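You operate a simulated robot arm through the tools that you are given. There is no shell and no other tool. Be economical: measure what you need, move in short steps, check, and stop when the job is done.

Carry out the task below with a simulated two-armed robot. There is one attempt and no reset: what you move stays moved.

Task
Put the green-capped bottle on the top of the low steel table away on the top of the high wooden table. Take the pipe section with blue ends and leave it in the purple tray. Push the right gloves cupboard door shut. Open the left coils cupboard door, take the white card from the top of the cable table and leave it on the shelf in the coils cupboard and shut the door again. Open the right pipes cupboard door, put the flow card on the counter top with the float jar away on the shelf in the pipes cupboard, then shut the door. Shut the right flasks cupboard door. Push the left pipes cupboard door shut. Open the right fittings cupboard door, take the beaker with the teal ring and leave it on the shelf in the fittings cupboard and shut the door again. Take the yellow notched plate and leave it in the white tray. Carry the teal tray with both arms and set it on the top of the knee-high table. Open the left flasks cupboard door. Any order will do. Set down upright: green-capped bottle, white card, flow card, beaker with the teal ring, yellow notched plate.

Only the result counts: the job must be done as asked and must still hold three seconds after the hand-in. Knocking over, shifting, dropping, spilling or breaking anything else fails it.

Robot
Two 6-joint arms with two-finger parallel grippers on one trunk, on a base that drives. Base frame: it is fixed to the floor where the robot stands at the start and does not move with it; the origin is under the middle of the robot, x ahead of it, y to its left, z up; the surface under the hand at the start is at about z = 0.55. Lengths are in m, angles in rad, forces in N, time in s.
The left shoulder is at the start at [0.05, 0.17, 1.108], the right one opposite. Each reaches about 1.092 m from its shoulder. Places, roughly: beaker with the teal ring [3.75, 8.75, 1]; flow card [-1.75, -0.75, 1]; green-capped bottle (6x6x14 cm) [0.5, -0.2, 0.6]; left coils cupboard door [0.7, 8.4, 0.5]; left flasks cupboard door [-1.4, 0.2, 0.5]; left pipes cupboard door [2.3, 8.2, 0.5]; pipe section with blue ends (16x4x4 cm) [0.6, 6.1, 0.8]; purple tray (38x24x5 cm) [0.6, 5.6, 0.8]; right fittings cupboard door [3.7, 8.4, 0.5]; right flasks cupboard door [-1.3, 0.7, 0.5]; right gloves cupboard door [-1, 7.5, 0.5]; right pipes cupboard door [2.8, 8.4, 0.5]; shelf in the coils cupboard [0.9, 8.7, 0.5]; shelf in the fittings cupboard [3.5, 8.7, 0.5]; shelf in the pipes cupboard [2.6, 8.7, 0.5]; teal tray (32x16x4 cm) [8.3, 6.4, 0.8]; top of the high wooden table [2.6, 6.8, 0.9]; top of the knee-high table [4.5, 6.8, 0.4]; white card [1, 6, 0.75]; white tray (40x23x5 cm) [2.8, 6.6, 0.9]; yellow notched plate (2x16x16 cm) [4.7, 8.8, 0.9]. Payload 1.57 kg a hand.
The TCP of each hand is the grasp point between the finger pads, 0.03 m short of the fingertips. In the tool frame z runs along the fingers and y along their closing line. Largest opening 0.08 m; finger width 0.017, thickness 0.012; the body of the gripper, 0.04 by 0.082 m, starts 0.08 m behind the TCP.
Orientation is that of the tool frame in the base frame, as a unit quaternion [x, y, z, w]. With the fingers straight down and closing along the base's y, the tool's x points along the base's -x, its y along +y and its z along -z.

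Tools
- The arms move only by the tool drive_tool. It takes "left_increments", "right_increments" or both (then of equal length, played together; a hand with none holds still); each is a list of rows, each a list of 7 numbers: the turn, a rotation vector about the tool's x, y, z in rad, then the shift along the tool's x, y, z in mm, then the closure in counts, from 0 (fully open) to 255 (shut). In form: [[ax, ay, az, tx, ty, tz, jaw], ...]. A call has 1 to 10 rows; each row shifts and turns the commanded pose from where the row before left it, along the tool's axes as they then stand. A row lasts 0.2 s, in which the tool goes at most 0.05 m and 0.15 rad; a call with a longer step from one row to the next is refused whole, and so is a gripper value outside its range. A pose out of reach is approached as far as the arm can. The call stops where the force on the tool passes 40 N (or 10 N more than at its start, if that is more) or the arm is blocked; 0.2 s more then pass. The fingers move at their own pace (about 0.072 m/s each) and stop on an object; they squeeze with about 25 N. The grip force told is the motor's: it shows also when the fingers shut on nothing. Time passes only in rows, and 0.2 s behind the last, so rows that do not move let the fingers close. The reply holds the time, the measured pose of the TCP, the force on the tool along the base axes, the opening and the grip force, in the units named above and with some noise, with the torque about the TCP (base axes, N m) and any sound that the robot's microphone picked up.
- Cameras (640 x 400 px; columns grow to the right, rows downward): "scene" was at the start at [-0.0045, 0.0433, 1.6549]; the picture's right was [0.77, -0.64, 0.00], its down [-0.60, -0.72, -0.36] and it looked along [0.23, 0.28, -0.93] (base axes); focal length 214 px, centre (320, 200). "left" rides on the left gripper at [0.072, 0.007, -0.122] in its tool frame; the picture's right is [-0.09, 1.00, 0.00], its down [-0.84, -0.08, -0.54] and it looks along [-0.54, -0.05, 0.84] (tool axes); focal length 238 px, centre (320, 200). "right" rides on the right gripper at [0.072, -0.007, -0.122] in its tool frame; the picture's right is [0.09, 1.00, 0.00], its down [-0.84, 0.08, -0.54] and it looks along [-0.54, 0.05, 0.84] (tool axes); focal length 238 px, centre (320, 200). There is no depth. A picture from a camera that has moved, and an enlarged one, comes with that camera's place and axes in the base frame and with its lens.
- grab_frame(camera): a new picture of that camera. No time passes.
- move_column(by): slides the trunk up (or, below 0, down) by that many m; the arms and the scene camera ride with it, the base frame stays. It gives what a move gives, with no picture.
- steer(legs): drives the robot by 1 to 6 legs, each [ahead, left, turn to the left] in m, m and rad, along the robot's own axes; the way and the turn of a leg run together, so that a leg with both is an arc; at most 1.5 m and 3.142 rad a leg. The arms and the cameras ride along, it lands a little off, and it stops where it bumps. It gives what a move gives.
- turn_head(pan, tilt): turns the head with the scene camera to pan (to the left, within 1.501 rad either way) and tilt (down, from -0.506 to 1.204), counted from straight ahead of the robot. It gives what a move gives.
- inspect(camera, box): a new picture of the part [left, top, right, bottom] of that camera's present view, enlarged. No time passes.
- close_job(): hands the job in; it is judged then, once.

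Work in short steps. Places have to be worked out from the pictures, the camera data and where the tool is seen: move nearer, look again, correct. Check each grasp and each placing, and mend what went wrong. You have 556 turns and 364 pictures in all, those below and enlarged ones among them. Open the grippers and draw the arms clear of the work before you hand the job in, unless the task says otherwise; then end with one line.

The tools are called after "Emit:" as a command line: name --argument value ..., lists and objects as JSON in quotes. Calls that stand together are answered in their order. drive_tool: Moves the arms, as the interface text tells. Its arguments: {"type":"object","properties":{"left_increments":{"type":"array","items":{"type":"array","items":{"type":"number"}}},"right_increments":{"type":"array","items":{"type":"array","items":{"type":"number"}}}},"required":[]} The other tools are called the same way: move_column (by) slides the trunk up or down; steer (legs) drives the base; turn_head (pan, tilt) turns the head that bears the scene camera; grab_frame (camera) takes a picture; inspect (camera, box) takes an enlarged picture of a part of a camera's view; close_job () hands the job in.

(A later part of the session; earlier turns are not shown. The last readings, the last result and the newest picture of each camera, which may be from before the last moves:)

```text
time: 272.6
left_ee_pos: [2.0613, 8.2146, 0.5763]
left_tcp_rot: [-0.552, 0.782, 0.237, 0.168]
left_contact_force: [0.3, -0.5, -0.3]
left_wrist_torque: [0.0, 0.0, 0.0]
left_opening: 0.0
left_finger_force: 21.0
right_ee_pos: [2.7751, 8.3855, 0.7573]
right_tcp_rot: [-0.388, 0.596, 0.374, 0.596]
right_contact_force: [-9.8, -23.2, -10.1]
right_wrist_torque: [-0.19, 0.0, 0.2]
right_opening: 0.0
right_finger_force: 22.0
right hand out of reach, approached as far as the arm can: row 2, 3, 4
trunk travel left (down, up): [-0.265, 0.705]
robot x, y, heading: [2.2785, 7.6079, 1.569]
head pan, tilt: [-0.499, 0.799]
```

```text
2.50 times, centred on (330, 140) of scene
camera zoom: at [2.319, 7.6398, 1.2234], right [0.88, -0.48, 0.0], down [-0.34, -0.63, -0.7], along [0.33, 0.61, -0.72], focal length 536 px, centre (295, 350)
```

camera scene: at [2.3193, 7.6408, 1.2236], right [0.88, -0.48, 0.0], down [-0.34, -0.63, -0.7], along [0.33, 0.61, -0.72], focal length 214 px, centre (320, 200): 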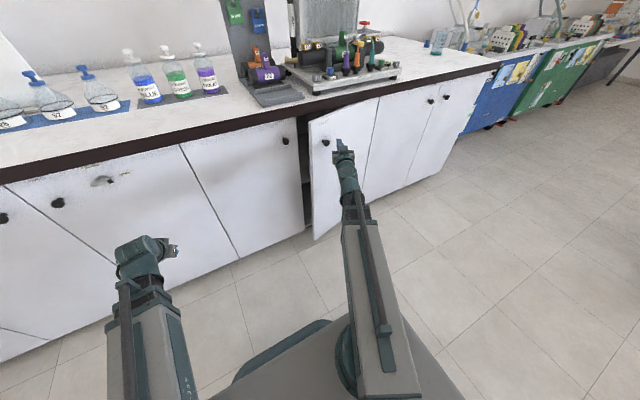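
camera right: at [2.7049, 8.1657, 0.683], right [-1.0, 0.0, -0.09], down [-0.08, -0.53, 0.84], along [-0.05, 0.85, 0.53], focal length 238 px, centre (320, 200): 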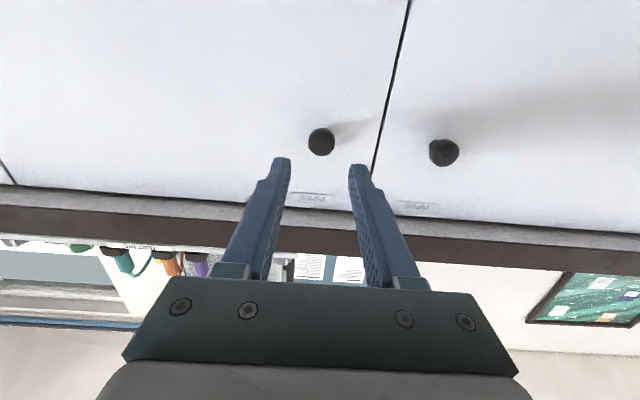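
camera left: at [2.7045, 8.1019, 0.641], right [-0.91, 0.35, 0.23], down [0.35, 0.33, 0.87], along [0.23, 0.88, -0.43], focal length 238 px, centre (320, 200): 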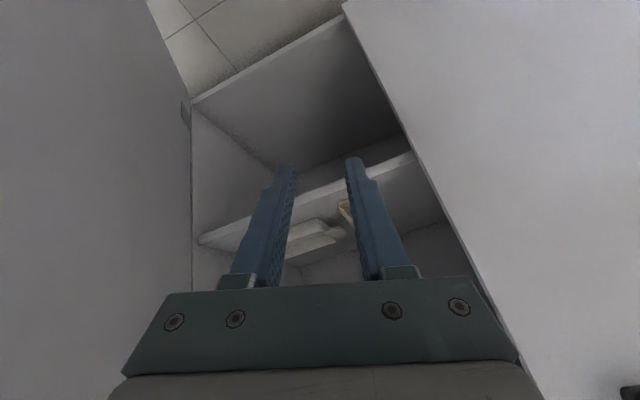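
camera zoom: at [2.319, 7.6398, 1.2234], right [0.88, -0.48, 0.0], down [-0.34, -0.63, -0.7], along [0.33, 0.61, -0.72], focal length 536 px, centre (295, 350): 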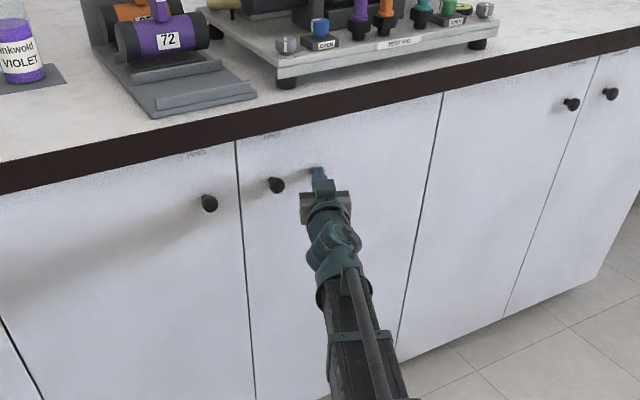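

Both pipes doors are shut. Next, the fittings cupboard and the beaker with the teal ring: I back off, raise the trunk and look there.

Emit:
drive_tool --right_increments '[[0, 0, 0, 0, 0, -40, 255], [0, 0, 0, 0, 0, -40, 255], [0, 0, 0, 0, 0, -40, 255], [0, 0, 0, 0, 0, -30, 255]]'

Emit:
move_column --by 0.4

Emit:
steer --legs '[[0, -0.75, 0]]'

Emit:
turn_head --pan -0.4 --tilt 0.6

Emit:
grab_frame --camera "scene"

```text
time: 273.6
left_ee_pos: [2.0607, 8.2152, 0.5779]
left_tcp_rot: [-0.551, 0.782, 0.237, 0.168]
left_contact_force: [-0.4, 0.2, -0.2]
left_wrist_torque: [0.0, 0.03, 0.03]
left_opening: 0.0
left_finger_force: 22.0
right_ee_pos: [2.7115, 8.2519, 0.7574]
right_tcp_rot: [-0.388, 0.594, 0.374, 0.597]
right_contact_force: [0.7, -0.1, -0.5]
right_wrist_torque: [0.02, 0.02, 0.0]
right_opening: 0.0001
right_finger_force: 21.5
trunk travel left (down, up): [-0.265, 0.705]
robot x, y, heading: [2.2774, 7.6085, 1.566]
head pan, tilt: [-0.499, 0.799]
```

```text
time: 277.4
left_ee_pos: [2.0609, 8.2167, 0.9761]
left_tcp_rot: [-0.552, 0.781, 0.238, 0.168]
left_contact_force: [0.1, -0.2, 0.2]
left_wrist_torque: [-0.02, -0.01, 0.0]
left_opening: 0.0
left_finger_force: 21.1
right_ee_pos: [2.7119, 8.2535, 1.1583]
right_tcp_rot: [-0.386, 0.595, 0.375, 0.597]
right_contact_force: [-0.1, 0.1, 0.3]
right_wrist_torque: [0.03, 0.0, 0.01]
right_opening: 0.0
right_finger_force: 21.7
trunk travel left (down, up): [-0.665, 0.305]
robot x, y, heading: [2.2841, 7.6082, 1.571]
head pan, tilt: [-0.499, 0.799]
```

```text
time: 281.5
left_ee_pos: [2.8097, 8.2152, 0.9767]
left_tcp_rot: [-0.553, 0.781, 0.238, 0.167]
left_contact_force: [-0.1, -0.2, 0.6]
left_wrist_torque: [0.0, 0.03, 0.01]
left_opening: 0.0
left_finger_force: 21.3
right_ee_pos: [3.459, 8.2531, 1.1571]
right_tcp_rot: [-0.388, 0.594, 0.377, 0.596]
right_contact_force: [-0.6, -0.6, -0.2]
right_wrist_torque: [0.0, 0.0, -0.01]
right_opening: 0.0001
right_finger_force: 21.5
trunk travel left (down, up): [-0.665, 0.305]
robot x, y, heading: [3.031, 7.6131, 1.569]
head pan, tilt: [-0.499, 0.799]
```

```text
time: 282.2
left_ee_pos: [2.8099, 8.2152, 0.9774]
left_tcp_rot: [-0.553, 0.781, 0.237, 0.167]
left_contact_force: [0.4, 0.1, 0.0]
left_wrist_torque: [0.02, 0.01, 0.0]
left_opening: 0.0
left_finger_force: 21.1
right_ee_pos: [3.4588, 8.2546, 1.1587]
right_tcp_rot: [-0.387, 0.594, 0.377, 0.596]
right_contact_force: [-0.7, -0.7, 0.1]
right_wrist_torque: [-0.01, 0.01, -0.01]
right_opening: 0.0
right_finger_force: 21.3
trunk travel left (down, up): [-0.665, 0.305]
robot x, y, heading: [3.0327, 7.6098, 1.574]
head pan, tilt: [-0.4, 0.6]
```

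```text
272 pictures are left
camera scene: at [3.0646, 7.6519, 1.6404], right [0.92, -0.39, 0.0], down [-0.22, -0.52, -0.82], along [0.32, 0.76, -0.57], focal length 214 px, centre (320, 200)
```

scene: 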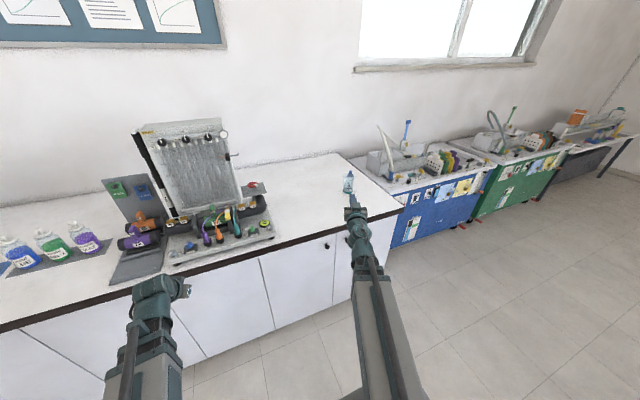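

Emit:
inspect --camera "scene" --box '[300, 150, 400, 230]'

```text
5.00 times, centred on (350, 190) of scene
camera zoom: at [3.0646, 7.6519, 1.6404], right [0.92, -0.39, 0.0], down [-0.22, -0.52, -0.82], along [0.32, 0.76, -0.57], focal length 1072 px, centre (170, 250)
```

zoom: 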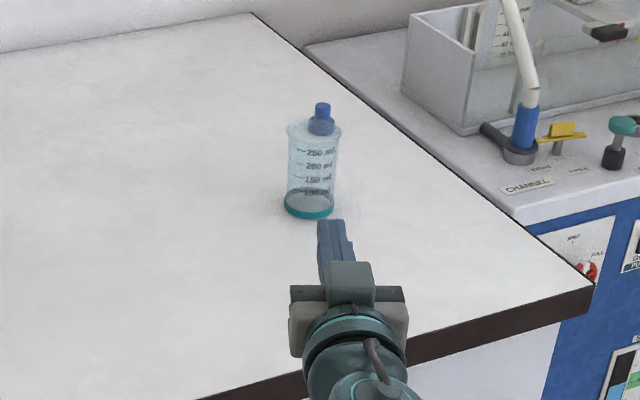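

The beaker (≈6.5 cm wide, some liquid) stands at about (3.68, 8.66). First the right fittings door (knob ≈ (3.52, 8.38)): I set the base at (3.5, 7.4), lower the trunk and bring the right hand, opened, in front of it.

Emit:
steer --legs '[[-0.21, -0.47, 0]]'

Emit:
move_column --by -0.4

Emit:
drive_tool --right_increments '[[-0.14, 0, 0, 0, 0, 0, 130], [-0.14, 0, 0, 0, 0, 0, 130], [-0.15, 0, 0, 0, 0, 0, 130], [0, 0, 0, 0, 45, 12, 130], [0, 0, 0, 0, 45, 12, 130], [0, 0, 0, 0, 45, 12, 130], [0, 0, 0, 0, 45, 12, 130], [0, 0, 0, 0, 45, 12, 130], [0, 0, 0, 0, 45, 12, 130], [0, 0, 0, 0, 45, 12, 130]]'

Emit:
grab_frame --camera "right"

Emit:
grab_frame --camera "scene"

```text
time: 285.3
left_ee_pos: [3.2841, 8.0092, 0.9766]
left_tcp_rot: [-0.556, 0.779, 0.238, 0.166]
left_contact_force: [-0.4, 0.4, -0.6]
left_wrist_torque: [-0.02, 0.01, 0.01]
left_opening: 0.0
left_finger_force: 21.1
right_ee_pos: [3.934, 8.0527, 1.1568]
right_tcp_rot: [-0.39, 0.593, 0.379, 0.595]
right_contact_force: [0.0, -0.8, -0.9]
right_wrist_torque: [0.0, 0.01, -0.01]
right_opening: 0.0001
right_finger_force: 21.3
trunk travel left (down, up): [-0.665, 0.305]
robot x, y, heading: [3.5069, 7.4043, 1.577]
head pan, tilt: [-0.4, 0.6]
```

```text
time: 289.1
left_ee_pos: [3.2839, 8.0089, 0.5759]
left_tcp_rot: [-0.555, 0.779, 0.237, 0.168]
left_contact_force: [-0.5, 0.1, 1.3]
left_wrist_torque: [0.02, 0.01, -0.02]
left_opening: 0.0002
left_finger_force: 20.8
right_ee_pos: [3.9343, 8.0533, 0.7581]
right_tcp_rot: [-0.389, 0.593, 0.378, 0.595]
right_contact_force: [0.3, -0.4, -0.3]
right_wrist_torque: [-0.02, 0.0, -0.02]
right_opening: 0.0
right_finger_force: 20.8
trunk travel left (down, up): [-0.265, 0.705]
robot x, y, heading: [3.5117, 7.4066, 1.58]
head pan, tilt: [-0.4, 0.6]
```

```text
time: 291.3
left_ee_pos: [3.2837, 8.0088, 0.5764]
left_tcp_rot: [-0.555, 0.78, 0.238, 0.167]
left_contact_force: [-0.2, -0.5, 1.2]
left_wrist_torque: [0.0, 0.0, 0.01]
left_opening: 0.0001
left_finger_force: 21.0
right_ee_pos: [3.6513, 8.1277, 0.7627]
right_tcp_rot: [-0.505, 0.486, 0.508, 0.501]
right_contact_force: [0.3, -0.4, -0.1]
right_wrist_torque: [0.01, 0.0, 0.0]
right_opening: 0.0393
right_finger_force: 0.1
right hand out of reach, approached as far as the arm can: row 9, 10
trunk travel left (down, up): [-0.265, 0.705]
robot x, y, heading: [3.5091, 7.4041, 1.582]
head pan, tilt: [-0.4, 0.6]
```

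```text
270 pictures are left
camera right: at [3.6618, 8.0081, 0.6899], right [-0.99, -0.03, -0.1], down [-0.07, -0.56, 0.83], along [-0.08, 0.83, 0.55], focal length 238 px, centre (320, 200)
```

right: 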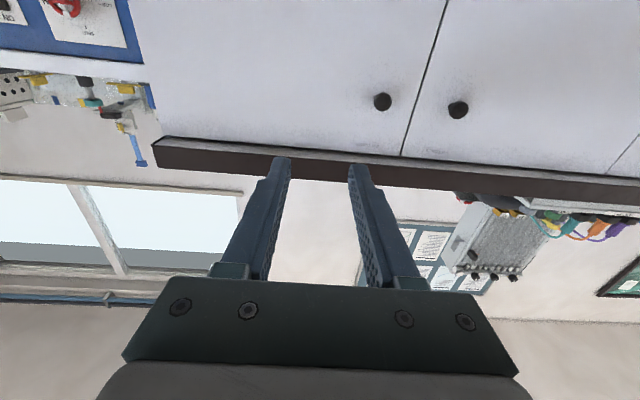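

```text
269 pictures are left
camera scene: at [3.5422, 7.4479, 1.2405], right [0.92, -0.38, 0.0], down [-0.22, -0.52, -0.83], along [0.32, 0.76, -0.56], focal length 214 px, centre (320, 200)
```

scene: 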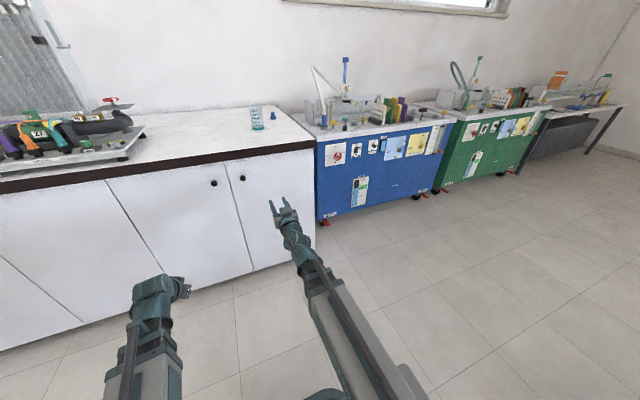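

Knob at (3.552, 8.385, 0.755), hinge x≈3.90. I align and approach.

Emit:
drive_tool --right_increments '[[0, 0, 0, 0, 20, 40, 130], [0, 0, 0, 0, 25, 40, 130], [0, 0, 0, 0, 25, 40, 130], [0, 0, 0, 0, 25, 30, 130], [0, 0, 0, 0, 0, 0, 130]]'

Emit:
grab_frame --camera "right"

```text
time: 292.5
left_ee_pos: [3.2832, 8.0095, 0.5776]
left_tcp_rot: [-0.556, 0.779, 0.238, 0.167]
left_contact_force: [-0.7, 0.3, -0.7]
left_wrist_torque: [0.0, 0.0, 0.02]
left_opening: 0.0002
left_finger_force: 21.4
right_ee_pos: [3.5353, 8.2813, 0.7574]
right_tcp_rot: [0.507, -0.499, -0.496, -0.498]
right_contact_force: [-0.1, 0.0, 0.6]
right_wrist_torque: [0.0, -0.01, -0.01]
right_opening: 0.0392
right_finger_force: 0.1
right hand out of reach, approached as far as the arm can: row 3
trunk travel left (down, up): [-0.265, 0.705]
robot x, y, heading: [3.512, 7.4067, 1.577]
head pan, tilt: [-0.4, 0.6]
```

```text
268 pictures are left
camera right: at [3.5436, 8.1584, 0.6868], right [-0.99, -0.01, -0.1], down [-0.08, -0.53, 0.84], along [-0.06, 0.85, 0.53], focal length 238 px, centre (320, 200)
```

right: 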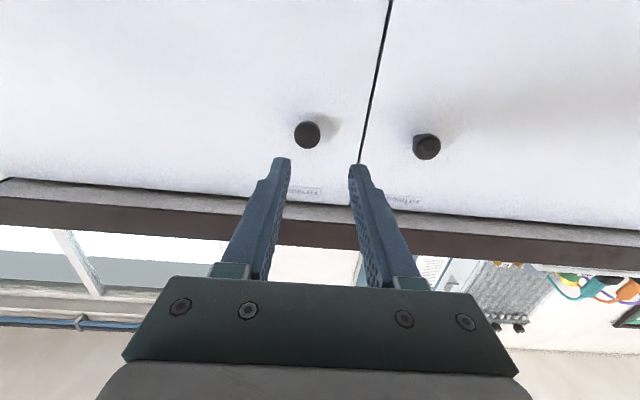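

Emit:
drive_tool --right_increments '[[0, 0, 0, 0, -12, 20, 130], [0, 0, 0, 0, 0, 38, 130], [0, 0, 0, 0, 0, 38, 130], [0, 0, 0, 0, 0, 0, 255], [0, 0, 0, 0, 0, 0, 255], [0, 0, 0, 0, 0, 0, 255]]'

Emit:
drive_tool --right_increments '[[-0.078, 0, 0, 0, -4, -27, 255], [-0.078, 0, 0, 0, -4, -27, 255], [-0.078, 0, 0, 0, -4, -27, 255], [-0.078, 0, 0, 0, -4, -27, 255], [-0.078, 0, 0, 0, -4, -27, 255], [-0.078, 0, 0, 0, -4, -27, 255], [-0.078, 0, 0, 0, -4, -27, 255], [-0.078, 0, 0, 0, -4, -27, 255]]'

Emit:
grab_frame --camera "scene"

```text
time: 293.9
left_ee_pos: [3.2832, 8.0103, 0.5746]
left_tcp_rot: [-0.556, 0.779, 0.237, 0.166]
left_contact_force: [-0.3, 0.6, -0.1]
left_wrist_torque: [0.0, 0.01, 0.0]
left_opening: 0.0002
left_finger_force: 21.0
right_ee_pos: [3.5477, 8.3783, 0.756]
right_tcp_rot: [0.508, -0.5, -0.494, -0.498]
right_contact_force: [4.2, 1.5, -3.9]
right_wrist_torque: [-0.03, 0.07, 0.09]
right_opening: 0.0265
right_finger_force: 37.7
trunk travel left (down, up): [-0.265, 0.705]
robot x, y, heading: [3.5068, 7.4047, 1.578]
head pan, tilt: [-0.4, 0.6]
```

```text
time: 294.8
left_ee_pos: [3.2823, 8.0077, 0.5788]
left_tcp_rot: [-0.556, 0.778, 0.239, 0.167]
left_contact_force: [-1.5, -0.8, -0.1]
left_wrist_torque: [-0.04, -0.02, 0.03]
left_opening: 0.0
left_finger_force: 21.1
right_ee_pos: [3.558, 8.3272, 0.7527]
right_tcp_rot: [0.576, -0.432, -0.484, -0.496]
right_contact_force: [-2.1, 1.4, 21.6]
right_wrist_torque: [1.11, 0.0, 0.48]
right_opening: 0.0264
right_finger_force: 37.4
right hand out of reach, approached as far as the arm can: row 2, 3, 4
trunk travel left (down, up): [-0.265, 0.705]
robot x, y, heading: [3.5063, 7.4078, 1.58]
head pan, tilt: [-0.4, 0.6]
stopped in row 4 (right hand): the force on the tool passed its limit at 61 N (the readings are from after the stop); the commanded pose is now the measured one
```

```text
267 pictures are left
camera scene: at [3.5412, 7.446, 1.2408], right [0.92, -0.38, 0.0], down [-0.21, -0.52, -0.83], along [0.31, 0.76, -0.56], focal length 214 px, centre (320, 200)
```

scene: 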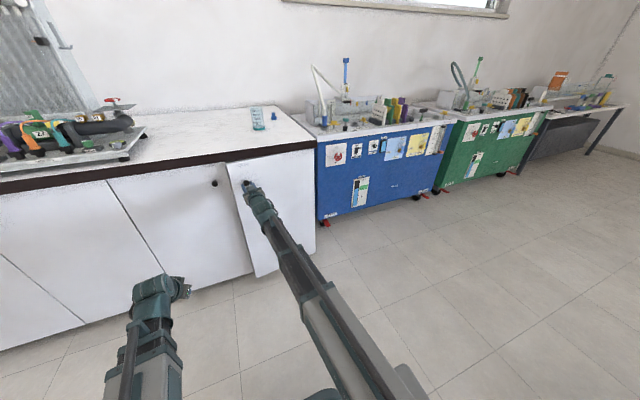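

The right arm cannot cross over its own body; the door is ajar. I release, back the hand off, and move the base west so that the arm points outward.

Emit:
drive_tool --right_increments '[[0, 0, 0, 0, 0, 0, 100], [0, 0, 0, 0, 0, 0, 100], [0, 0, 0, 0, 0, -30, 100], [0, 0, 0, 0, 0, -40, 100], [0, 0, 0, 0, 0, -40, 100], [0, 0, 0, 0, 0, -40, 100], [0, 0, 0, 0, 0, -40, 100]]'

Emit:
grab_frame --camera "scene"

```text
time: 296.4
left_ee_pos: [3.2828, 8.0093, 0.5774]
left_tcp_rot: [-0.557, 0.778, 0.238, 0.166]
left_contact_force: [-0.5, 0.4, -0.4]
left_wrist_torque: [0.02, 0.01, 0.03]
left_opening: 0.0001
left_finger_force: 21.2
right_ee_pos: [3.5831, 8.1407, 0.7498]
right_tcp_rot: [0.579, -0.434, -0.482, -0.495]
right_contact_force: [0.6, 0.2, -0.7]
right_wrist_torque: [0.0, 0.02, -0.01]
right_opening: 0.0486
right_finger_force: 0.0
right hand out of reach, approached as far as the arm can: row 5, 7
trunk travel left (down, up): [-0.265, 0.705]
robot x, y, heading: [3.509, 7.4057, 1.581]
head pan, tilt: [-0.4, 0.6]
```

```text
266 pictures are left
camera scene: at [3.5416, 7.4482, 1.2405], right [0.92, -0.38, 0.0], down [-0.21, -0.52, -0.82], along [0.31, 0.76, -0.57], focal length 214 px, centre (320, 200)
```

scene: 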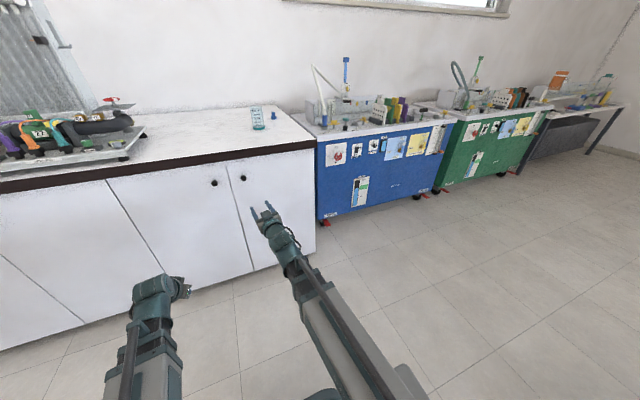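

The door fell shut again. I straighten the hand's roll and yaw and shift the base to (3.08, 7.6).

Emit:
steer --legs '[[0, 0.43, 0], [0.19, 0, 0]]'

Emit:
drive_tool --right_increments '[[0, 0, 0, 0, -40, 0, 130], [0, 0, 0, 0, -40, 0, 130], [0, 0, 0, 0, -40, 0, 130], [0.065, 0, 0.08, 0, -40, 0, 130], [0.065, 0, 0.08, 0, -40, 0, 130], [0, 0, 0, 0, -40, 0, 130], [0, 0, 0, 0, -40, 0, 130], [0, 0, 0, 0, -40, 0, 130], [0, 0, 0, 0, -40, 0, 130], [0, 0, 0, 0, 0, 0, 130]]'

Emit:
grab_frame --camera "right"

```text
time: 299.1
left_ee_pos: [2.8799, 8.0109, 0.5766]
left_tcp_rot: [-0.583, 0.759, 0.244, 0.158]
left_contact_force: [-0.1, -0.2, 0.3]
left_wrist_torque: [0.01, -0.02, 0.01]
left_opening: 0.0
left_finger_force: 21.8
right_ee_pos: [3.1702, 8.1648, 0.7497]
right_tcp_rot: [0.592, -0.415, -0.499, -0.478]
right_contact_force: [-0.3, 0.4, -0.2]
right_wrist_torque: [0.01, 0.04, 0.0]
right_opening: 0.0486
right_finger_force: 0.1
trunk travel left (down, up): [-0.265, 0.705]
robot x, y, heading: [3.1451, 7.4276, 1.65]
head pan, tilt: [-0.4, 0.6]
stopped in leg 1: the robot was blocked; the commanded pose is now the measured one
```

```text
time: 301.3
left_ee_pos: [2.8797, 8.0122, 0.576]
left_tcp_rot: [-0.583, 0.759, 0.243, 0.158]
left_contact_force: [0.3, -0.2, 0.4]
left_wrist_torque: [0.01, 0.02, 0.01]
left_opening: 0.0
left_finger_force: 21.4
right_ee_pos: [3.5147, 8.2104, 0.7529]
right_tcp_rot: [0.525, -0.49, -0.509, -0.474]
right_contact_force: [-0.6, -0.2, 0.2]
right_wrist_torque: [-0.04, 0.04, -0.04]
right_opening: 0.0392
right_finger_force: 0.1
right hand out of reach, approached as far as the arm can: row 1, 2, 3, 4, 6
trunk travel left (down, up): [-0.265, 0.705]
robot x, y, heading: [3.148, 7.4273, 1.65]
head pan, tilt: [-0.4, 0.6]
```

```text
265 pictures are left
camera right: at [3.5283, 8.0878, 0.6848], right [-0.99, -0.07, -0.09], down [-0.04, -0.52, 0.85], along [-0.11, 0.85, 0.51], focal length 238 px, centre (320, 200)
```

right: 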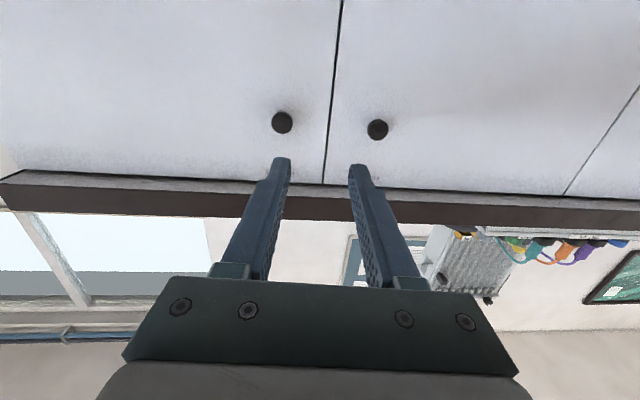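

The base was blocked – probably by the high table's corner. I check the table.

Emit:
turn_head --pan 1.5 --tilt 0.7

Emit:
grab_frame --camera "scene"

```text
time: 303.1
left_ee_pos: [2.8798, 8.0125, 0.5762]
left_tcp_rot: [-0.583, 0.759, 0.244, 0.159]
left_contact_force: [0.0, 0.5, 0.6]
left_wrist_torque: [0.01, 0.01, -0.03]
left_opening: 0.0001
left_finger_force: 21.8
right_ee_pos: [3.5127, 8.2099, 0.7517]
right_tcp_rot: [0.525, -0.492, -0.507, -0.475]
right_contact_force: [0.4, 0.0, -0.3]
right_wrist_torque: [0.0, 0.01, 0.0]
right_opening: 0.0393
right_finger_force: 0.0
trunk travel left (down, up): [-0.265, 0.705]
robot x, y, heading: [3.1478, 7.4279, 1.653]
head pan, tilt: [1.499, 0.7]
```

```text
264 pictures are left
camera scene: at [3.0647, 7.386, 1.2319], right [-0.01, 1.0, 0.0], down [0.64, 0.0, -0.77], along [-0.76, -0.01, -0.64], focal length 214 px, centre (320, 200)
```

scene: 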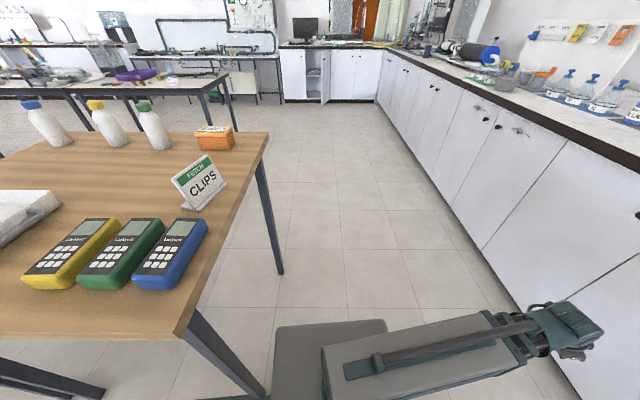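

The table and its items look undisturbed. I continue: the knob is at (3.546, 8.385, 0.757); I align, advance and grip it.

Emit:
drive_tool --right_increments '[[0.067, 0, 0, 0, -17, 0, 130], [0, 0, 0, 0, -17, 30, 130], [0, 0, 0, 0, 0, 40, 130], [0, 0, 0, 0, 0, 0, 130]]'

Emit:
grab_frame --camera "right"

```text
time: 304.1
left_ee_pos: [2.88, 8.0119, 0.5767]
left_tcp_rot: [-0.583, 0.759, 0.243, 0.157]
left_contact_force: [-1.2, -0.6, 0.0]
left_wrist_torque: [-0.01, -0.01, 0.0]
left_opening: 0.0
left_finger_force: 21.2
right_ee_pos: [3.548, 8.2819, 0.7508]
right_tcp_rot: [0.51, -0.508, -0.491, -0.491]
right_contact_force: [-0.8, -0.4, -0.3]
right_wrist_torque: [-0.01, -0.01, 0.0]
right_opening: 0.0395
right_finger_force: 0.2
trunk travel left (down, up): [-0.265, 0.705]
robot x, y, heading: [3.1454, 7.4262, 1.644]
head pan, tilt: [1.499, 0.7]
```

```text
263 pictures are left
camera right: at [3.5533, 8.1579, 0.6844], right [-1.0, 0.0, -0.09], down [-0.08, -0.51, 0.86], along [-0.05, 0.86, 0.51], focal length 238 px, centre (320, 200)
```

right: 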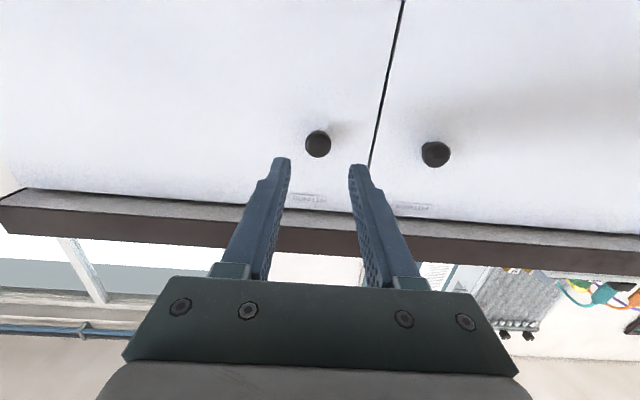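

Emit:
drive_tool --right_increments '[[0, 0, 0, 0, 0, 32, 130], [0, 0, 0, 0, 0, 32, 130], [0, 0, 0, 0, 0, 32, 130], [0, 0, 0, 0, 0, 0, 255], [0, 0, 0, 0, 0, 0, 255], [0, 0, 0, 0, 0, 0, 255]]'

Emit:
drive_tool --right_increments '[[-0.078, 0, 0, 0, -3.5, -27.3, 255], [-0.078, 0, 0, 0, -3.5, -27.3, 255], [-0.078, 0, 0, 0, -3.5, -27.3, 255], [-0.078, 0, 0, 0, -3.5, -27.3, 255], [-0.078, 0, 0, 0, -3.5, -27.3, 255], [-0.078, 0, 0, 0, -3.5, -27.3, 255], [-0.078, 0, 0, 0, -3.5, -27.3, 255], [-0.078, 0, 0, 0, -3.5, -27.3, 255], [-0.078, 0, 0, 0, -3.5, -27.3, 255]]'

Emit:
turn_head --pan -0.5 --tilt 0.6

Emit:
grab_frame --camera "scene"

```text
time: 305.6
left_ee_pos: [2.8791, 8.0131, 0.5752]
left_tcp_rot: [-0.584, 0.758, 0.245, 0.158]
left_contact_force: [0.3, 0.0, -0.5]
left_wrist_torque: [-0.01, 0.0, 0.02]
left_opening: 0.0002
left_finger_force: 21.3
right_ee_pos: [3.5489, 8.3779, 0.7519]
right_tcp_rot: [-0.51, 0.51, 0.49, 0.491]
right_contact_force: [8.1, 1.6, -0.6]
right_wrist_torque: [-0.13, 0.0, 0.23]
right_opening: 0.0268
right_finger_force: 37.5
right hand out of reach, approached as far as the arm can: row 3
trunk travel left (down, up): [-0.265, 0.705]
robot x, y, heading: [3.1458, 7.4292, 1.651]
head pan, tilt: [1.499, 0.7]
```

```text
time: 307.6
left_ee_pos: [2.8803, 8.0128, 0.5756]
left_tcp_rot: [-0.583, 0.759, 0.244, 0.156]
left_contact_force: [0.1, -0.7, 0.1]
left_wrist_torque: [-0.03, -0.04, 0.01]
left_opening: 0.0
left_finger_force: 21.5
right_ee_pos: [3.6534, 8.1599, 0.7511]
right_tcp_rot: [0.645, -0.312, -0.635, -0.288]
right_contact_force: [18.3, 15.5, -16.4]
right_wrist_torque: [-0.86, -0.23, -0.87]
right_opening: 0.0264
right_finger_force: 37.4
right hand out of reach, approached as far as the arm can: row 5
trunk travel left (down, up): [-0.265, 0.705]
robot x, y, heading: [3.1505, 7.4268, 1.65]
head pan, tilt: [1.499, 0.7]
```

```text
time: 309.5
left_ee_pos: [2.881, 8.0153, 0.5748]
left_tcp_rot: [-0.583, 0.759, 0.243, 0.155]
left_contact_force: [0.2, 0.2, -0.3]
left_wrist_torque: [0.01, 0.0, -0.02]
left_opening: 0.0001
left_finger_force: 21.1
right_ee_pos: [3.6529, 8.1599, 0.7498]
right_tcp_rot: [0.645, -0.312, -0.635, -0.289]
right_contact_force: [25.0, 21.7, -16.2]
right_wrist_torque: [-0.48, 0.01, -0.67]
right_opening: 0.0267
right_finger_force: 37.5
trunk travel left (down, up): [-0.265, 0.705]
robot x, y, heading: [3.1429, 7.4252, 1.648]
head pan, tilt: [-0.499, 0.6]
```

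```text
262 pictures are left
camera scene: at [3.1882, 7.4701, 1.2402], right [0.91, -0.41, 0.0], down [-0.23, -0.52, -0.82], along [0.33, 0.75, -0.57], focal length 214 px, centre (320, 200)
```

scene: 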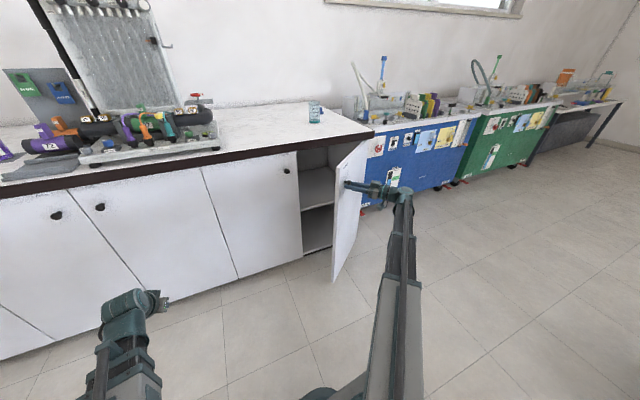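

40° open. I relax inward and go on a few rows.

Emit:
drive_tool --right_increments '[[0, 0, 0, 0, -8, 0, 255], [-0.07, 0, 0, 0, -4, -24, 255], [-0.07, 0, 0, 0, -4, -24, 255], [-0.07, 0, 0, 0, -4, -24, 255], [-0.07, 0, 0, 0, -4, -24, 255]]'

Emit:
steer --legs '[[0.0, -0.05, 0]]'

Emit:
grab_frame --camera "scene"

```text
time: 310.2
left_ee_pos: [2.879, 8.0132, 0.5762]
left_tcp_rot: [-0.584, 0.758, 0.245, 0.157]
left_contact_force: [-0.5, -0.1, 0.3]
left_wrist_torque: [0.01, 0.0, 0.05]
left_opening: 0.0
left_finger_force: 21.4
right_ee_pos: [3.6819, 8.136, 0.7512]
right_tcp_rot: [0.668, -0.27, -0.649, -0.243]
right_contact_force: [2.0, -3.1, -12.5]
right_wrist_torque: [-0.39, -0.53, -0.97]
right_opening: 0.0269
right_finger_force: 37.6
trunk travel left (down, up): [-0.265, 0.705]
robot x, y, heading: [3.1482, 7.4257, 1.651]
head pan, tilt: [-0.499, 0.6]
stopped in row 3 (right hand): the force on the tool passed its limit at 48 N (the readings are from after the stop); the commanded pose is now the measured one
```

```text
time: 311.0
left_ee_pos: [2.8907, 8.0128, 0.5772]
left_tcp_rot: [-0.583, 0.759, 0.245, 0.157]
left_contact_force: [0.7, 0.0, -1.1]
left_wrist_torque: [0.01, 0.02, 0.03]
left_opening: 0.0001
left_finger_force: 21.1
right_ee_pos: [3.685, 8.1331, 0.7502]
right_tcp_rot: [0.672, -0.264, -0.65, -0.238]
right_contact_force: [-0.5, -0.4, -0.6]
right_wrist_torque: [-0.01, -0.13, -0.22]
right_opening: 0.0269
right_finger_force: 37.8
trunk travel left (down, up): [-0.265, 0.705]
robot x, y, heading: [3.1644, 7.4296, 1.655]
head pan, tilt: [-0.499, 0.6]
stopped in leg 1: the force on the tool passed its limit at 53 N (the readings are from after the stop); the commanded pose is now the measured one
```

```text
261 pictures are left
camera scene: at [3.1971, 7.4681, 1.2406], right [0.91, -0.41, 0.0], down [-0.23, -0.52, -0.83], along [0.34, 0.75, -0.56], focal length 214 px, centre (320, 200)
```

scene: 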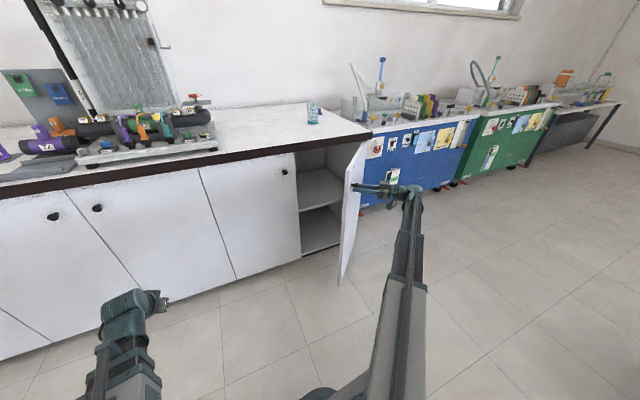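

I re-grip at a new wrist angle: open, turn the hand right, close, and pull on.

Emit:
drive_tool --right_increments '[[0, 0, 0, 0, 0, 0, 60], [0, 0, 0, 0, 0, 0, 0], [0.12, 0, 0, 0, 0, -4, 0], [0.12, 0, 0, 0, 0, -4, 0], [0.12, 0, 0, 0, 0, -4, 100], [0.12, 0, 0, 0, 0, 0, 255], [0, 0, 0, 0, 0, 0, 255], [0, 0, 0, 0, 0, 0, 255]]'

Emit:
drive_tool --right_increments '[[-0.05, 0, 0, 0, -20, -18, 255], [-0.05, 0, 0, 0, -20, -18, 255], [-0.05, 0, 0, 0, -19, -20, 255], [-0.05, 0, 0, 0, -19, -20, 255]]'

Emit:
grab_frame --camera "scene"

```text
time: 312.6
left_ee_pos: [2.8897, 8.0111, 0.5762]
left_tcp_rot: [-0.584, 0.758, 0.244, 0.158]
left_contact_force: [0.3, 0.0, -0.3]
left_wrist_torque: [-0.03, 0.0, -0.02]
left_opening: 0.0002
left_finger_force: 20.6
right_ee_pos: [3.6843, 8.1189, 0.7484]
right_tcp_rot: [0.601, -0.403, -0.573, -0.385]
right_contact_force: [-9.4, -9.7, -0.7]
right_wrist_torque: [0.36, 0.26, 0.44]
right_opening: 0.0284
right_finger_force: 25.2
trunk travel left (down, up): [-0.265, 0.705]
robot x, y, heading: [3.156, 7.4233, 1.652]
head pan, tilt: [-0.499, 0.6]
stopped in row 7 (right hand): the force on the tool passed its limit at 44 N (the readings are from after the stop); the commanded pose is now the measured one
```

```text
time: 313.0
left_ee_pos: [2.8901, 8.0109, 0.5783]
left_tcp_rot: [-0.583, 0.758, 0.245, 0.156]
left_contact_force: [-0.2, -0.8, -0.3]
left_wrist_torque: [0.02, 0.0, 0.02]
left_opening: 0.0
left_finger_force: 21.4
right_ee_pos: [3.6963, 8.1086, 0.7488]
right_tcp_rot: [0.61, -0.39, -0.581, -0.371]
right_contact_force: [-3.0, -3.9, 3.5]
right_wrist_torque: [0.35, 0.18, -0.18]
right_opening: 0.0285
right_finger_force: 38.7
trunk travel left (down, up): [-0.265, 0.705]
robot x, y, heading: [3.1586, 7.4278, 1.65]
head pan, tilt: [-0.499, 0.6]
stopped in row 1 (right hand): the force on the tool passed its limit at 46 N (the readings are from after the stop); the commanded pose is now the measured one
```

```text
260 pictures are left
camera scene: at [3.1958, 7.4668, 1.2407], right [0.91, -0.41, 0.0], down [-0.23, -0.52, -0.83], along [0.34, 0.75, -0.56], focal length 214 px, centre (320, 200)
```

scene: 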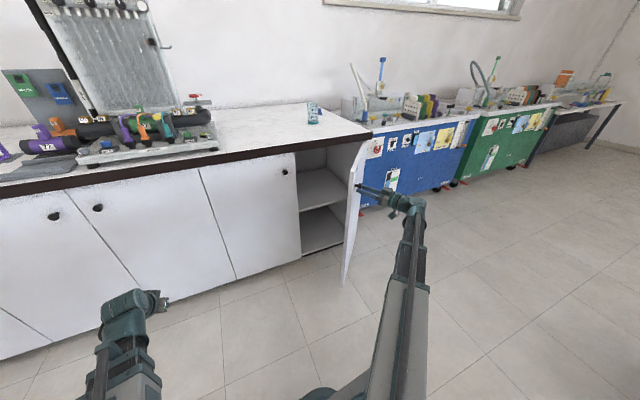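

Emit:
drive_tool --right_increments '[[0, 0, 0, 0, -14, -22, 255], [-0.03, 0, 0, 0, -15, -21, 255], [-0.03, 0, 0, 0, -15, -21, 255], [-0.03, 0, 0, 0, -15, -20, 255], [-0.03, 0, 0, 0, -15, -20, 255]]'

Emit:
grab_frame --camera "scene"

```text
time: 314.2
left_ee_pos: [2.8903, 8.0115, 0.5778]
left_tcp_rot: [-0.583, 0.759, 0.244, 0.157]
left_contact_force: [-0.2, 0.2, -0.2]
left_wrist_torque: [-0.01, -0.03, 0.02]
left_opening: 0.0002
left_finger_force: 21.4
right_ee_pos: [3.8116, 8.0517, 0.748]
right_tcp_rot: [0.63, -0.357, -0.603, -0.336]
right_contact_force: [-4.2, -17.1, -14.6]
right_wrist_torque: [-0.28, -0.22, -0.21]
right_opening: 0.0272
right_finger_force: 38.2
right hand out of reach, approached as far as the arm can: row 4
trunk travel left (down, up): [-0.265, 0.705]
robot x, y, heading: [3.1549, 7.425, 1.647]
head pan, tilt: [-0.499, 0.6]
```

```text
259 pictures are left
camera scene: at [3.1973, 7.4672, 1.2403], right [0.91, -0.41, 0.0], down [-0.23, -0.52, -0.82], along [0.34, 0.75, -0.57], focal length 214 px, centre (320, 200)
```

scene: 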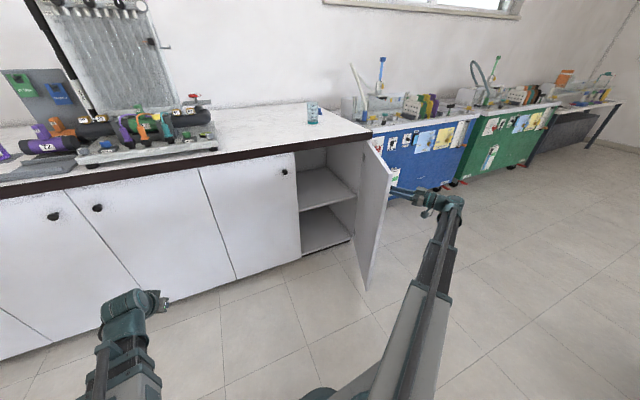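

The door is about 78° open. I release, back off, and raise the trunk.

Emit:
drive_tool --right_increments '[[0, 0, 0, 0, 0, 0, 60], [0, 0, 0, 0, 0, 0, 0], [0, 0, 0, 0, 0, 0, 0], [0, 0, 0, 0, 0, -30, 0], [0, 0, 0, 0, 0, -30, 0], [0, 0, 0, 0, 0, -30, 0], [0, 0, 0, 0, 0, -30, 0]]'

Emit:
move_column --by 0.4

Emit:
grab_frame --camera "scene"

```text
time: 315.8
left_ee_pos: [2.8905, 8.0118, 0.5755]
left_tcp_rot: [-0.584, 0.758, 0.245, 0.158]
left_contact_force: [-0.9, 0.2, 0.1]
left_wrist_torque: [0.03, -0.01, 0.01]
left_opening: 0.0003
left_finger_force: 21.6
right_ee_pos: [3.873, 7.9503, 0.7488]
right_tcp_rot: [0.631, -0.355, -0.603, -0.335]
right_contact_force: [0.4, -0.2, 0.2]
right_wrist_torque: [-0.02, 0.0, -0.01]
right_opening: 0.0802
right_finger_force: 0.1
right hand out of reach, approached as far as the arm can: row 4, 7
trunk travel left (down, up): [-0.265, 0.705]
robot x, y, heading: [3.1563, 7.4244, 1.652]
head pan, tilt: [-0.499, 0.6]
```

```text
time: 319.6
left_ee_pos: [2.8896, 8.0112, 0.9767]
left_tcp_rot: [-0.583, 0.759, 0.244, 0.158]
left_contact_force: [-0.7, 0.0, -0.9]
left_wrist_torque: [-0.02, 0.04, 0.01]
left_opening: 0.0002
left_finger_force: 21.7
right_ee_pos: [3.873, 7.9505, 1.1487]
right_tcp_rot: [0.631, -0.356, -0.603, -0.335]
right_contact_force: [0.6, 0.5, 0.2]
right_wrist_torque: [-0.03, -0.02, -0.01]
right_opening: 0.0797
right_finger_force: 0.2
trunk travel left (down, up): [-0.665, 0.305]
robot x, y, heading: [3.1572, 7.4251, 1.653]
head pan, tilt: [-0.499, 0.6]
```

```text
258 pictures are left
camera scene: at [3.1965, 7.4674, 1.6404], right [0.91, -0.41, 0.0], down [-0.23, -0.52, -0.83], along [0.34, 0.75, -0.57], focal length 214 px, centre (320, 200)
```

scene: 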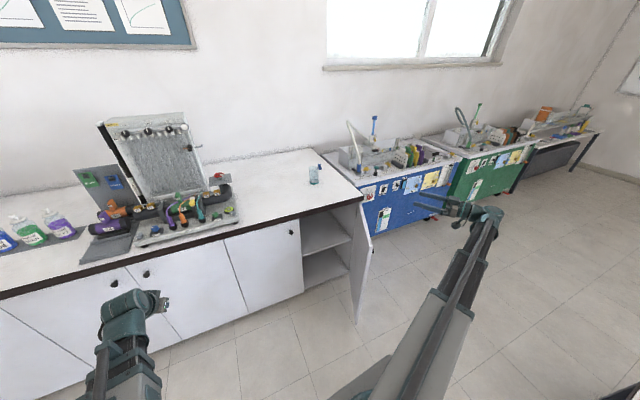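

I straighten the right hand, pitch it down to about 35° from vertical, and then move the base to (3.45, 7.66) in front of the beaker.

Emit:
drive_tool --right_increments '[[0.14, 0, 0, 0, 20, 0, 0], [0.14, 0, 0, 0, 20, 0, 0], [0.14, 0, 0, 0, 20, 0, 0], [0.07, 0, 0, 0, 20, 0, 0], [0, 0.14, 0, 0, 0, 0, 0], [0, 0.14, 0, 0, 0, 0, 0], [0, 0.14, 0, 0, 0, 0, 0], [0, 0.14, 0, 0, 0, 0, 0], [0, 0.14, 0, 0, 0, 0, 0], [0, 0.14, 0, 0, 0, 0, 0]]'

Emit:
steer --legs '[[0.235, 0.02, 0], [0, -0.3, -0.08]]'

Emit:
grab_frame --camera "right"

Emit:
grab_frame --camera "scene"

```text
time: 321.8
left_ee_pos: [2.8903, 8.0107, 0.9762]
left_tcp_rot: [-0.583, 0.759, 0.244, 0.157]
left_contact_force: [-0.7, 1.1, -0.5]
left_wrist_torque: [-0.01, -0.01, 0.0]
left_opening: 0.0
left_finger_force: 21.2
right_ee_pos: [3.7982, 7.9236, 0.9887]
right_tcp_rot: [0.688, -0.643, -0.239, -0.236]
right_contact_force: [-0.5, 0.8, -0.5]
right_wrist_torque: [-0.03, -0.02, 0.0]
right_opening: 0.0801
right_finger_force: 0.0
right hand out of reach, approached as far as the arm can: row 5, 6, 7, 8, 9, 10
trunk travel left (down, up): [-0.665, 0.305]
robot x, y, heading: [3.1563, 7.4261, 1.645]
head pan, tilt: [-0.499, 0.6]
```

```text
time: 325.2
left_ee_pos: [3.201, 8.2757, 0.9771]
left_tcp_rot: [-0.552, 0.782, 0.237, 0.167]
left_contact_force: [0.2, -1.1, 0.7]
left_wrist_torque: [-0.03, -0.02, 0.0]
left_opening: 0.0001
left_finger_force: 21.4
right_ee_pos: [4.098, 8.116, 0.9887]
right_tcp_rot: [-0.662, 0.67, 0.23, 0.244]
right_contact_force: [0.4, 0.8, 0.0]
right_wrist_torque: [0.02, 0.0, -0.01]
right_opening: 0.0799
right_finger_force: 0.1
trunk travel left (down, up): [-0.665, 0.305]
robot x, y, heading: [3.4192, 7.6696, 1.563]
head pan, tilt: [-0.499, 0.6]
```

```text
257 pictures are left
camera right: at [4.1016, 7.9825, 1.0383], right [-1.0, -0.05, -0.07], down [-0.09, 0.31, 0.95], along [-0.03, 0.95, -0.31], focal length 238 px, centre (320, 200)
```

right: 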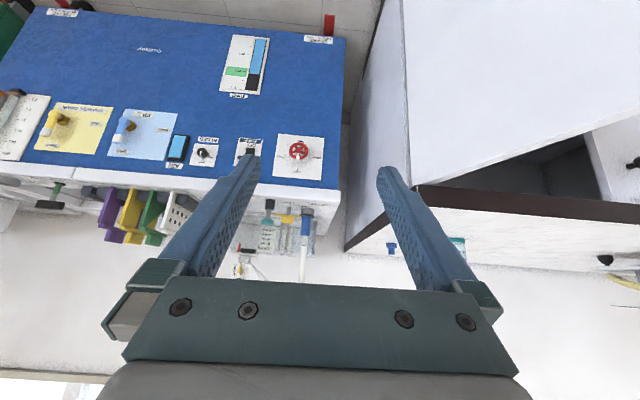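

```text
256 pictures are left
camera scene: at [3.4624, 7.7084, 1.6404], right [0.88, -0.48, 0.0], down [-0.27, -0.5, -0.82], along [0.39, 0.72, -0.57], focal length 214 px, centre (320, 200)
```

scene: 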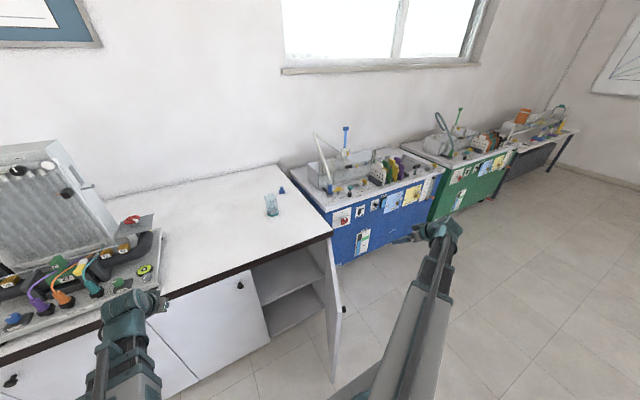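

The beaker stands at (3.675, 8.66); the blue stopper is a separate thing behind. I raise the trunk and bring the right hand over in front of the beaker.

Emit:
move_column --by 0.15

Emit:
drive_tool --right_increments '[[0, 0, 0, 0, 42, 0, 0], [0, 0, 0, 0, 42, 0, 0], [0, 0, 0, 0, 42, 0, 0], [0, 0, 0, 0, 42, 0, 0], [0, 0, 0, 0, 42, 0, 0], [0, 0, 0, -15, 42, 12, 0], [0, 0, 0, -15, 42, 12, 0], [0, 0, 0, -15, 42, 12, 0], [0, 0, 0, -15, 42, 12, 0], [0, 0, 0, -15, 42, 12, 0]]'

Emit:
grab_frame --camera "right"

```text
time: 327.0
left_ee_pos: [3.1996, 8.2766, 1.1266]
left_tcp_rot: [-0.552, 0.781, 0.238, 0.167]
left_contact_force: [0.4, 0.1, -0.2]
left_wrist_torque: [0.0, -0.01, -0.04]
left_opening: 0.0
left_finger_force: 21.7
right_ee_pos: [4.0978, 8.1145, 1.1397]
right_tcp_rot: [-0.662, 0.67, 0.23, 0.245]
right_contact_force: [0.0, 0.3, 0.2]
right_wrist_torque: [0.0, 0.03, 0.0]
right_opening: 0.08
right_finger_force: 0.2
trunk travel left (down, up): [-0.815, 0.155]
robot x, y, heading: [3.4199, 7.6748, 1.57]
head pan, tilt: [-0.499, 0.6]
```

```text
time: 329.2
left_ee_pos: [3.2, 8.2763, 1.1257]
left_tcp_rot: [-0.552, 0.781, 0.238, 0.168]
left_contact_force: [0.2, -0.6, 0.0]
left_wrist_torque: [-0.01, 0.0, 0.01]
left_opening: 0.0001
left_finger_force: 21.0
right_ee_pos: [3.7119, 8.2555, 1.1386]
right_tcp_rot: [-0.661, 0.67, 0.23, 0.246]
right_contact_force: [-0.4, -0.2, 0.2]
right_wrist_torque: [-0.04, -0.01, -0.03]
right_opening: 0.08
right_finger_force: 0.0
right hand out of reach, approached as far as the arm can: row 5, 6, 7, 8
trunk travel left (down, up): [-0.815, 0.155]
robot x, y, heading: [3.4237, 7.6721, 1.572]
head pan, tilt: [-0.499, 0.6]
```

```text
255 pictures are left
camera right: at [3.7151, 8.1218, 1.1887], right [-1.0, -0.05, -0.07], down [-0.09, 0.31, 0.95], along [-0.03, 0.95, -0.31], focal length 238 px, centre (320, 200)
```

right: 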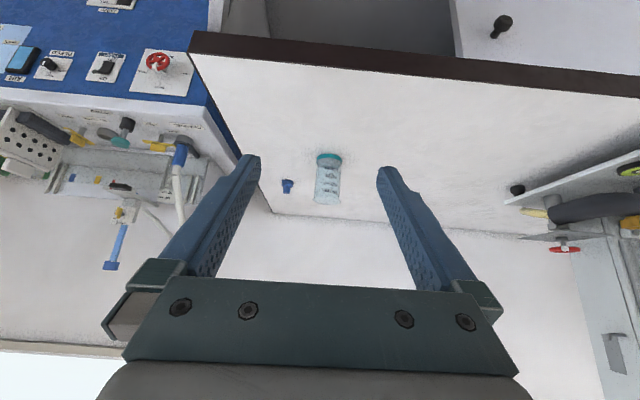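

Beaker at (3.684, 8.648), top z≈1.015. I advance to y≈8.50, lower to z≈0.96, and look.

Emit:
drive_tool --right_increments '[[0, 0, 0, -31.7, 4.7, 25.8, 0], [0, 0, 0, -31.7, 4.7, 25.8, 0], [0, 0, 0, -31.7, 4.7, 25.8, 0], [0, 0, 0, -31.7, 4.7, 25.8, 0], [0, 0, 0, -31.7, 4.7, 25.8, 0], [0, 0, 0, -31.7, 4.7, 25.8, 0], [0, 0, 0, 0, 0, 0, 0]]'

Emit:
move_column --by -0.175

Emit:
grab_frame --camera "right"

```text
time: 330.8
left_ee_pos: [3.1997, 8.2754, 1.1263]
left_tcp_rot: [-0.552, 0.781, 0.238, 0.168]
left_contact_force: [-0.4, -0.4, 0.5]
left_wrist_torque: [-0.01, 0.0, 0.02]
left_opening: 0.0
left_finger_force: 21.3
right_ee_pos: [3.6879, 8.5011, 1.1395]
right_tcp_rot: [-0.661, 0.671, 0.229, 0.245]
right_contact_force: [0.0, 0.2, 1.3]
right_wrist_torque: [0.0, -0.04, 0.02]
right_opening: 0.0799
right_finger_force: 0.1
right hand out of reach, approached as far as the arm can: row 5
trunk travel left (down, up): [-0.815, 0.155]
robot x, y, heading: [3.4179, 7.6686, 1.572]
head pan, tilt: [-0.499, 0.6]
```

```text
time: 332.8
left_ee_pos: [3.1998, 8.2764, 0.9514]
left_tcp_rot: [-0.553, 0.781, 0.238, 0.167]
left_contact_force: [-0.1, 0.6, 0.8]
left_wrist_torque: [0.02, -0.01, 0.05]
left_opening: 0.0002
left_finger_force: 21.0
right_ee_pos: [3.688, 8.5008, 0.9641]
right_tcp_rot: [-0.661, 0.67, 0.23, 0.247]
right_contact_force: [-1.0, 0.5, -0.1]
right_wrist_torque: [-0.02, 0.03, 0.01]
right_opening: 0.08
right_finger_force: 0.0
trunk travel left (down, up): [-0.64, 0.33]
robot x, y, heading: [3.4199, 7.6666, 1.566]
head pan, tilt: [-0.499, 0.6]
```

```text
254 pictures are left
camera right: at [3.6907, 8.3683, 1.0138], right [-1.0, -0.05, -0.07], down [-0.09, 0.31, 0.95], along [-0.03, 0.95, -0.31], focal length 238 px, centre (320, 200)
```

right: 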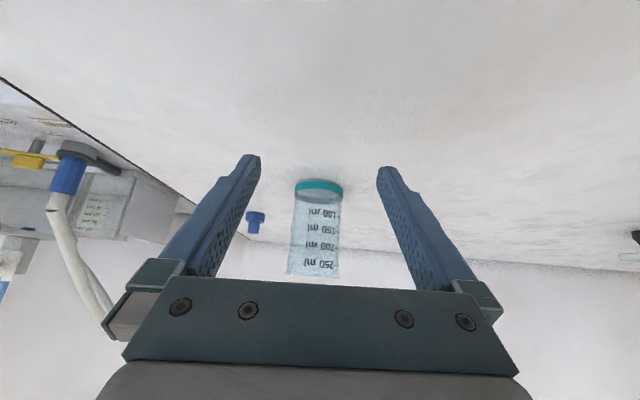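

Centred (width ≈6.2 cm). I advance 14.8 cm and close gently.

Emit:
drive_tool --right_increments '[[0, 0, 0, -28.5, 1, 23.2, 0], [0, 0, 0, -28.5, 1, 23.2, 0], [0, 0, 0, -28.5, 1, 23.2, 0], [0, 0, 0, -28.5, 1, 23.2, 0], [0, 0, 0, 0, 0, 0, 0]]'

Emit:
grab_frame --camera "right"

```text
time: 334.0
left_ee_pos: [3.1986, 8.2758, 0.9507]
left_tcp_rot: [-0.552, 0.781, 0.238, 0.167]
left_contact_force: [0.0, -0.1, 0.3]
left_wrist_torque: [-0.01, 0.01, 0.02]
left_opening: 0.0
left_finger_force: 21.1
right_ee_pos: [3.6858, 8.6485, 0.9646]
right_tcp_rot: [-0.662, 0.67, 0.229, 0.245]
right_contact_force: [0.4, 0.4, -0.3]
right_wrist_torque: [0.0, -0.01, 0.01]
right_opening: 0.08
right_finger_force: 0.1
trunk travel left (down, up): [-0.64, 0.33]
robot x, y, heading: [3.4189, 7.6682, 1.573]
head pan, tilt: [-0.499, 0.6]
```

```text
253 pictures are left
camera right: at [3.6889, 8.5162, 1.0137], right [-1.0, -0.05, -0.08], down [-0.09, 0.31, 0.95], along [-0.03, 0.95, -0.31], focal length 238 px, centre (320, 200)
```

right: 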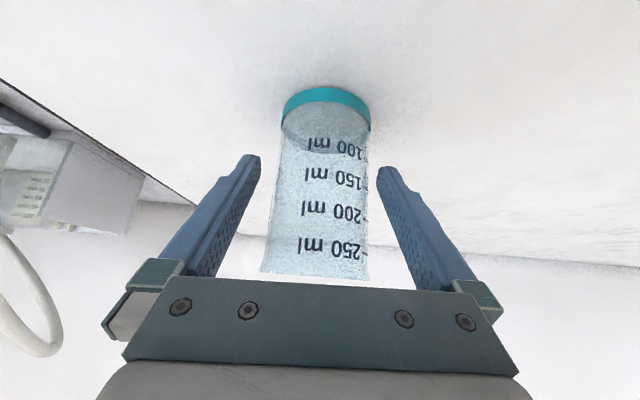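

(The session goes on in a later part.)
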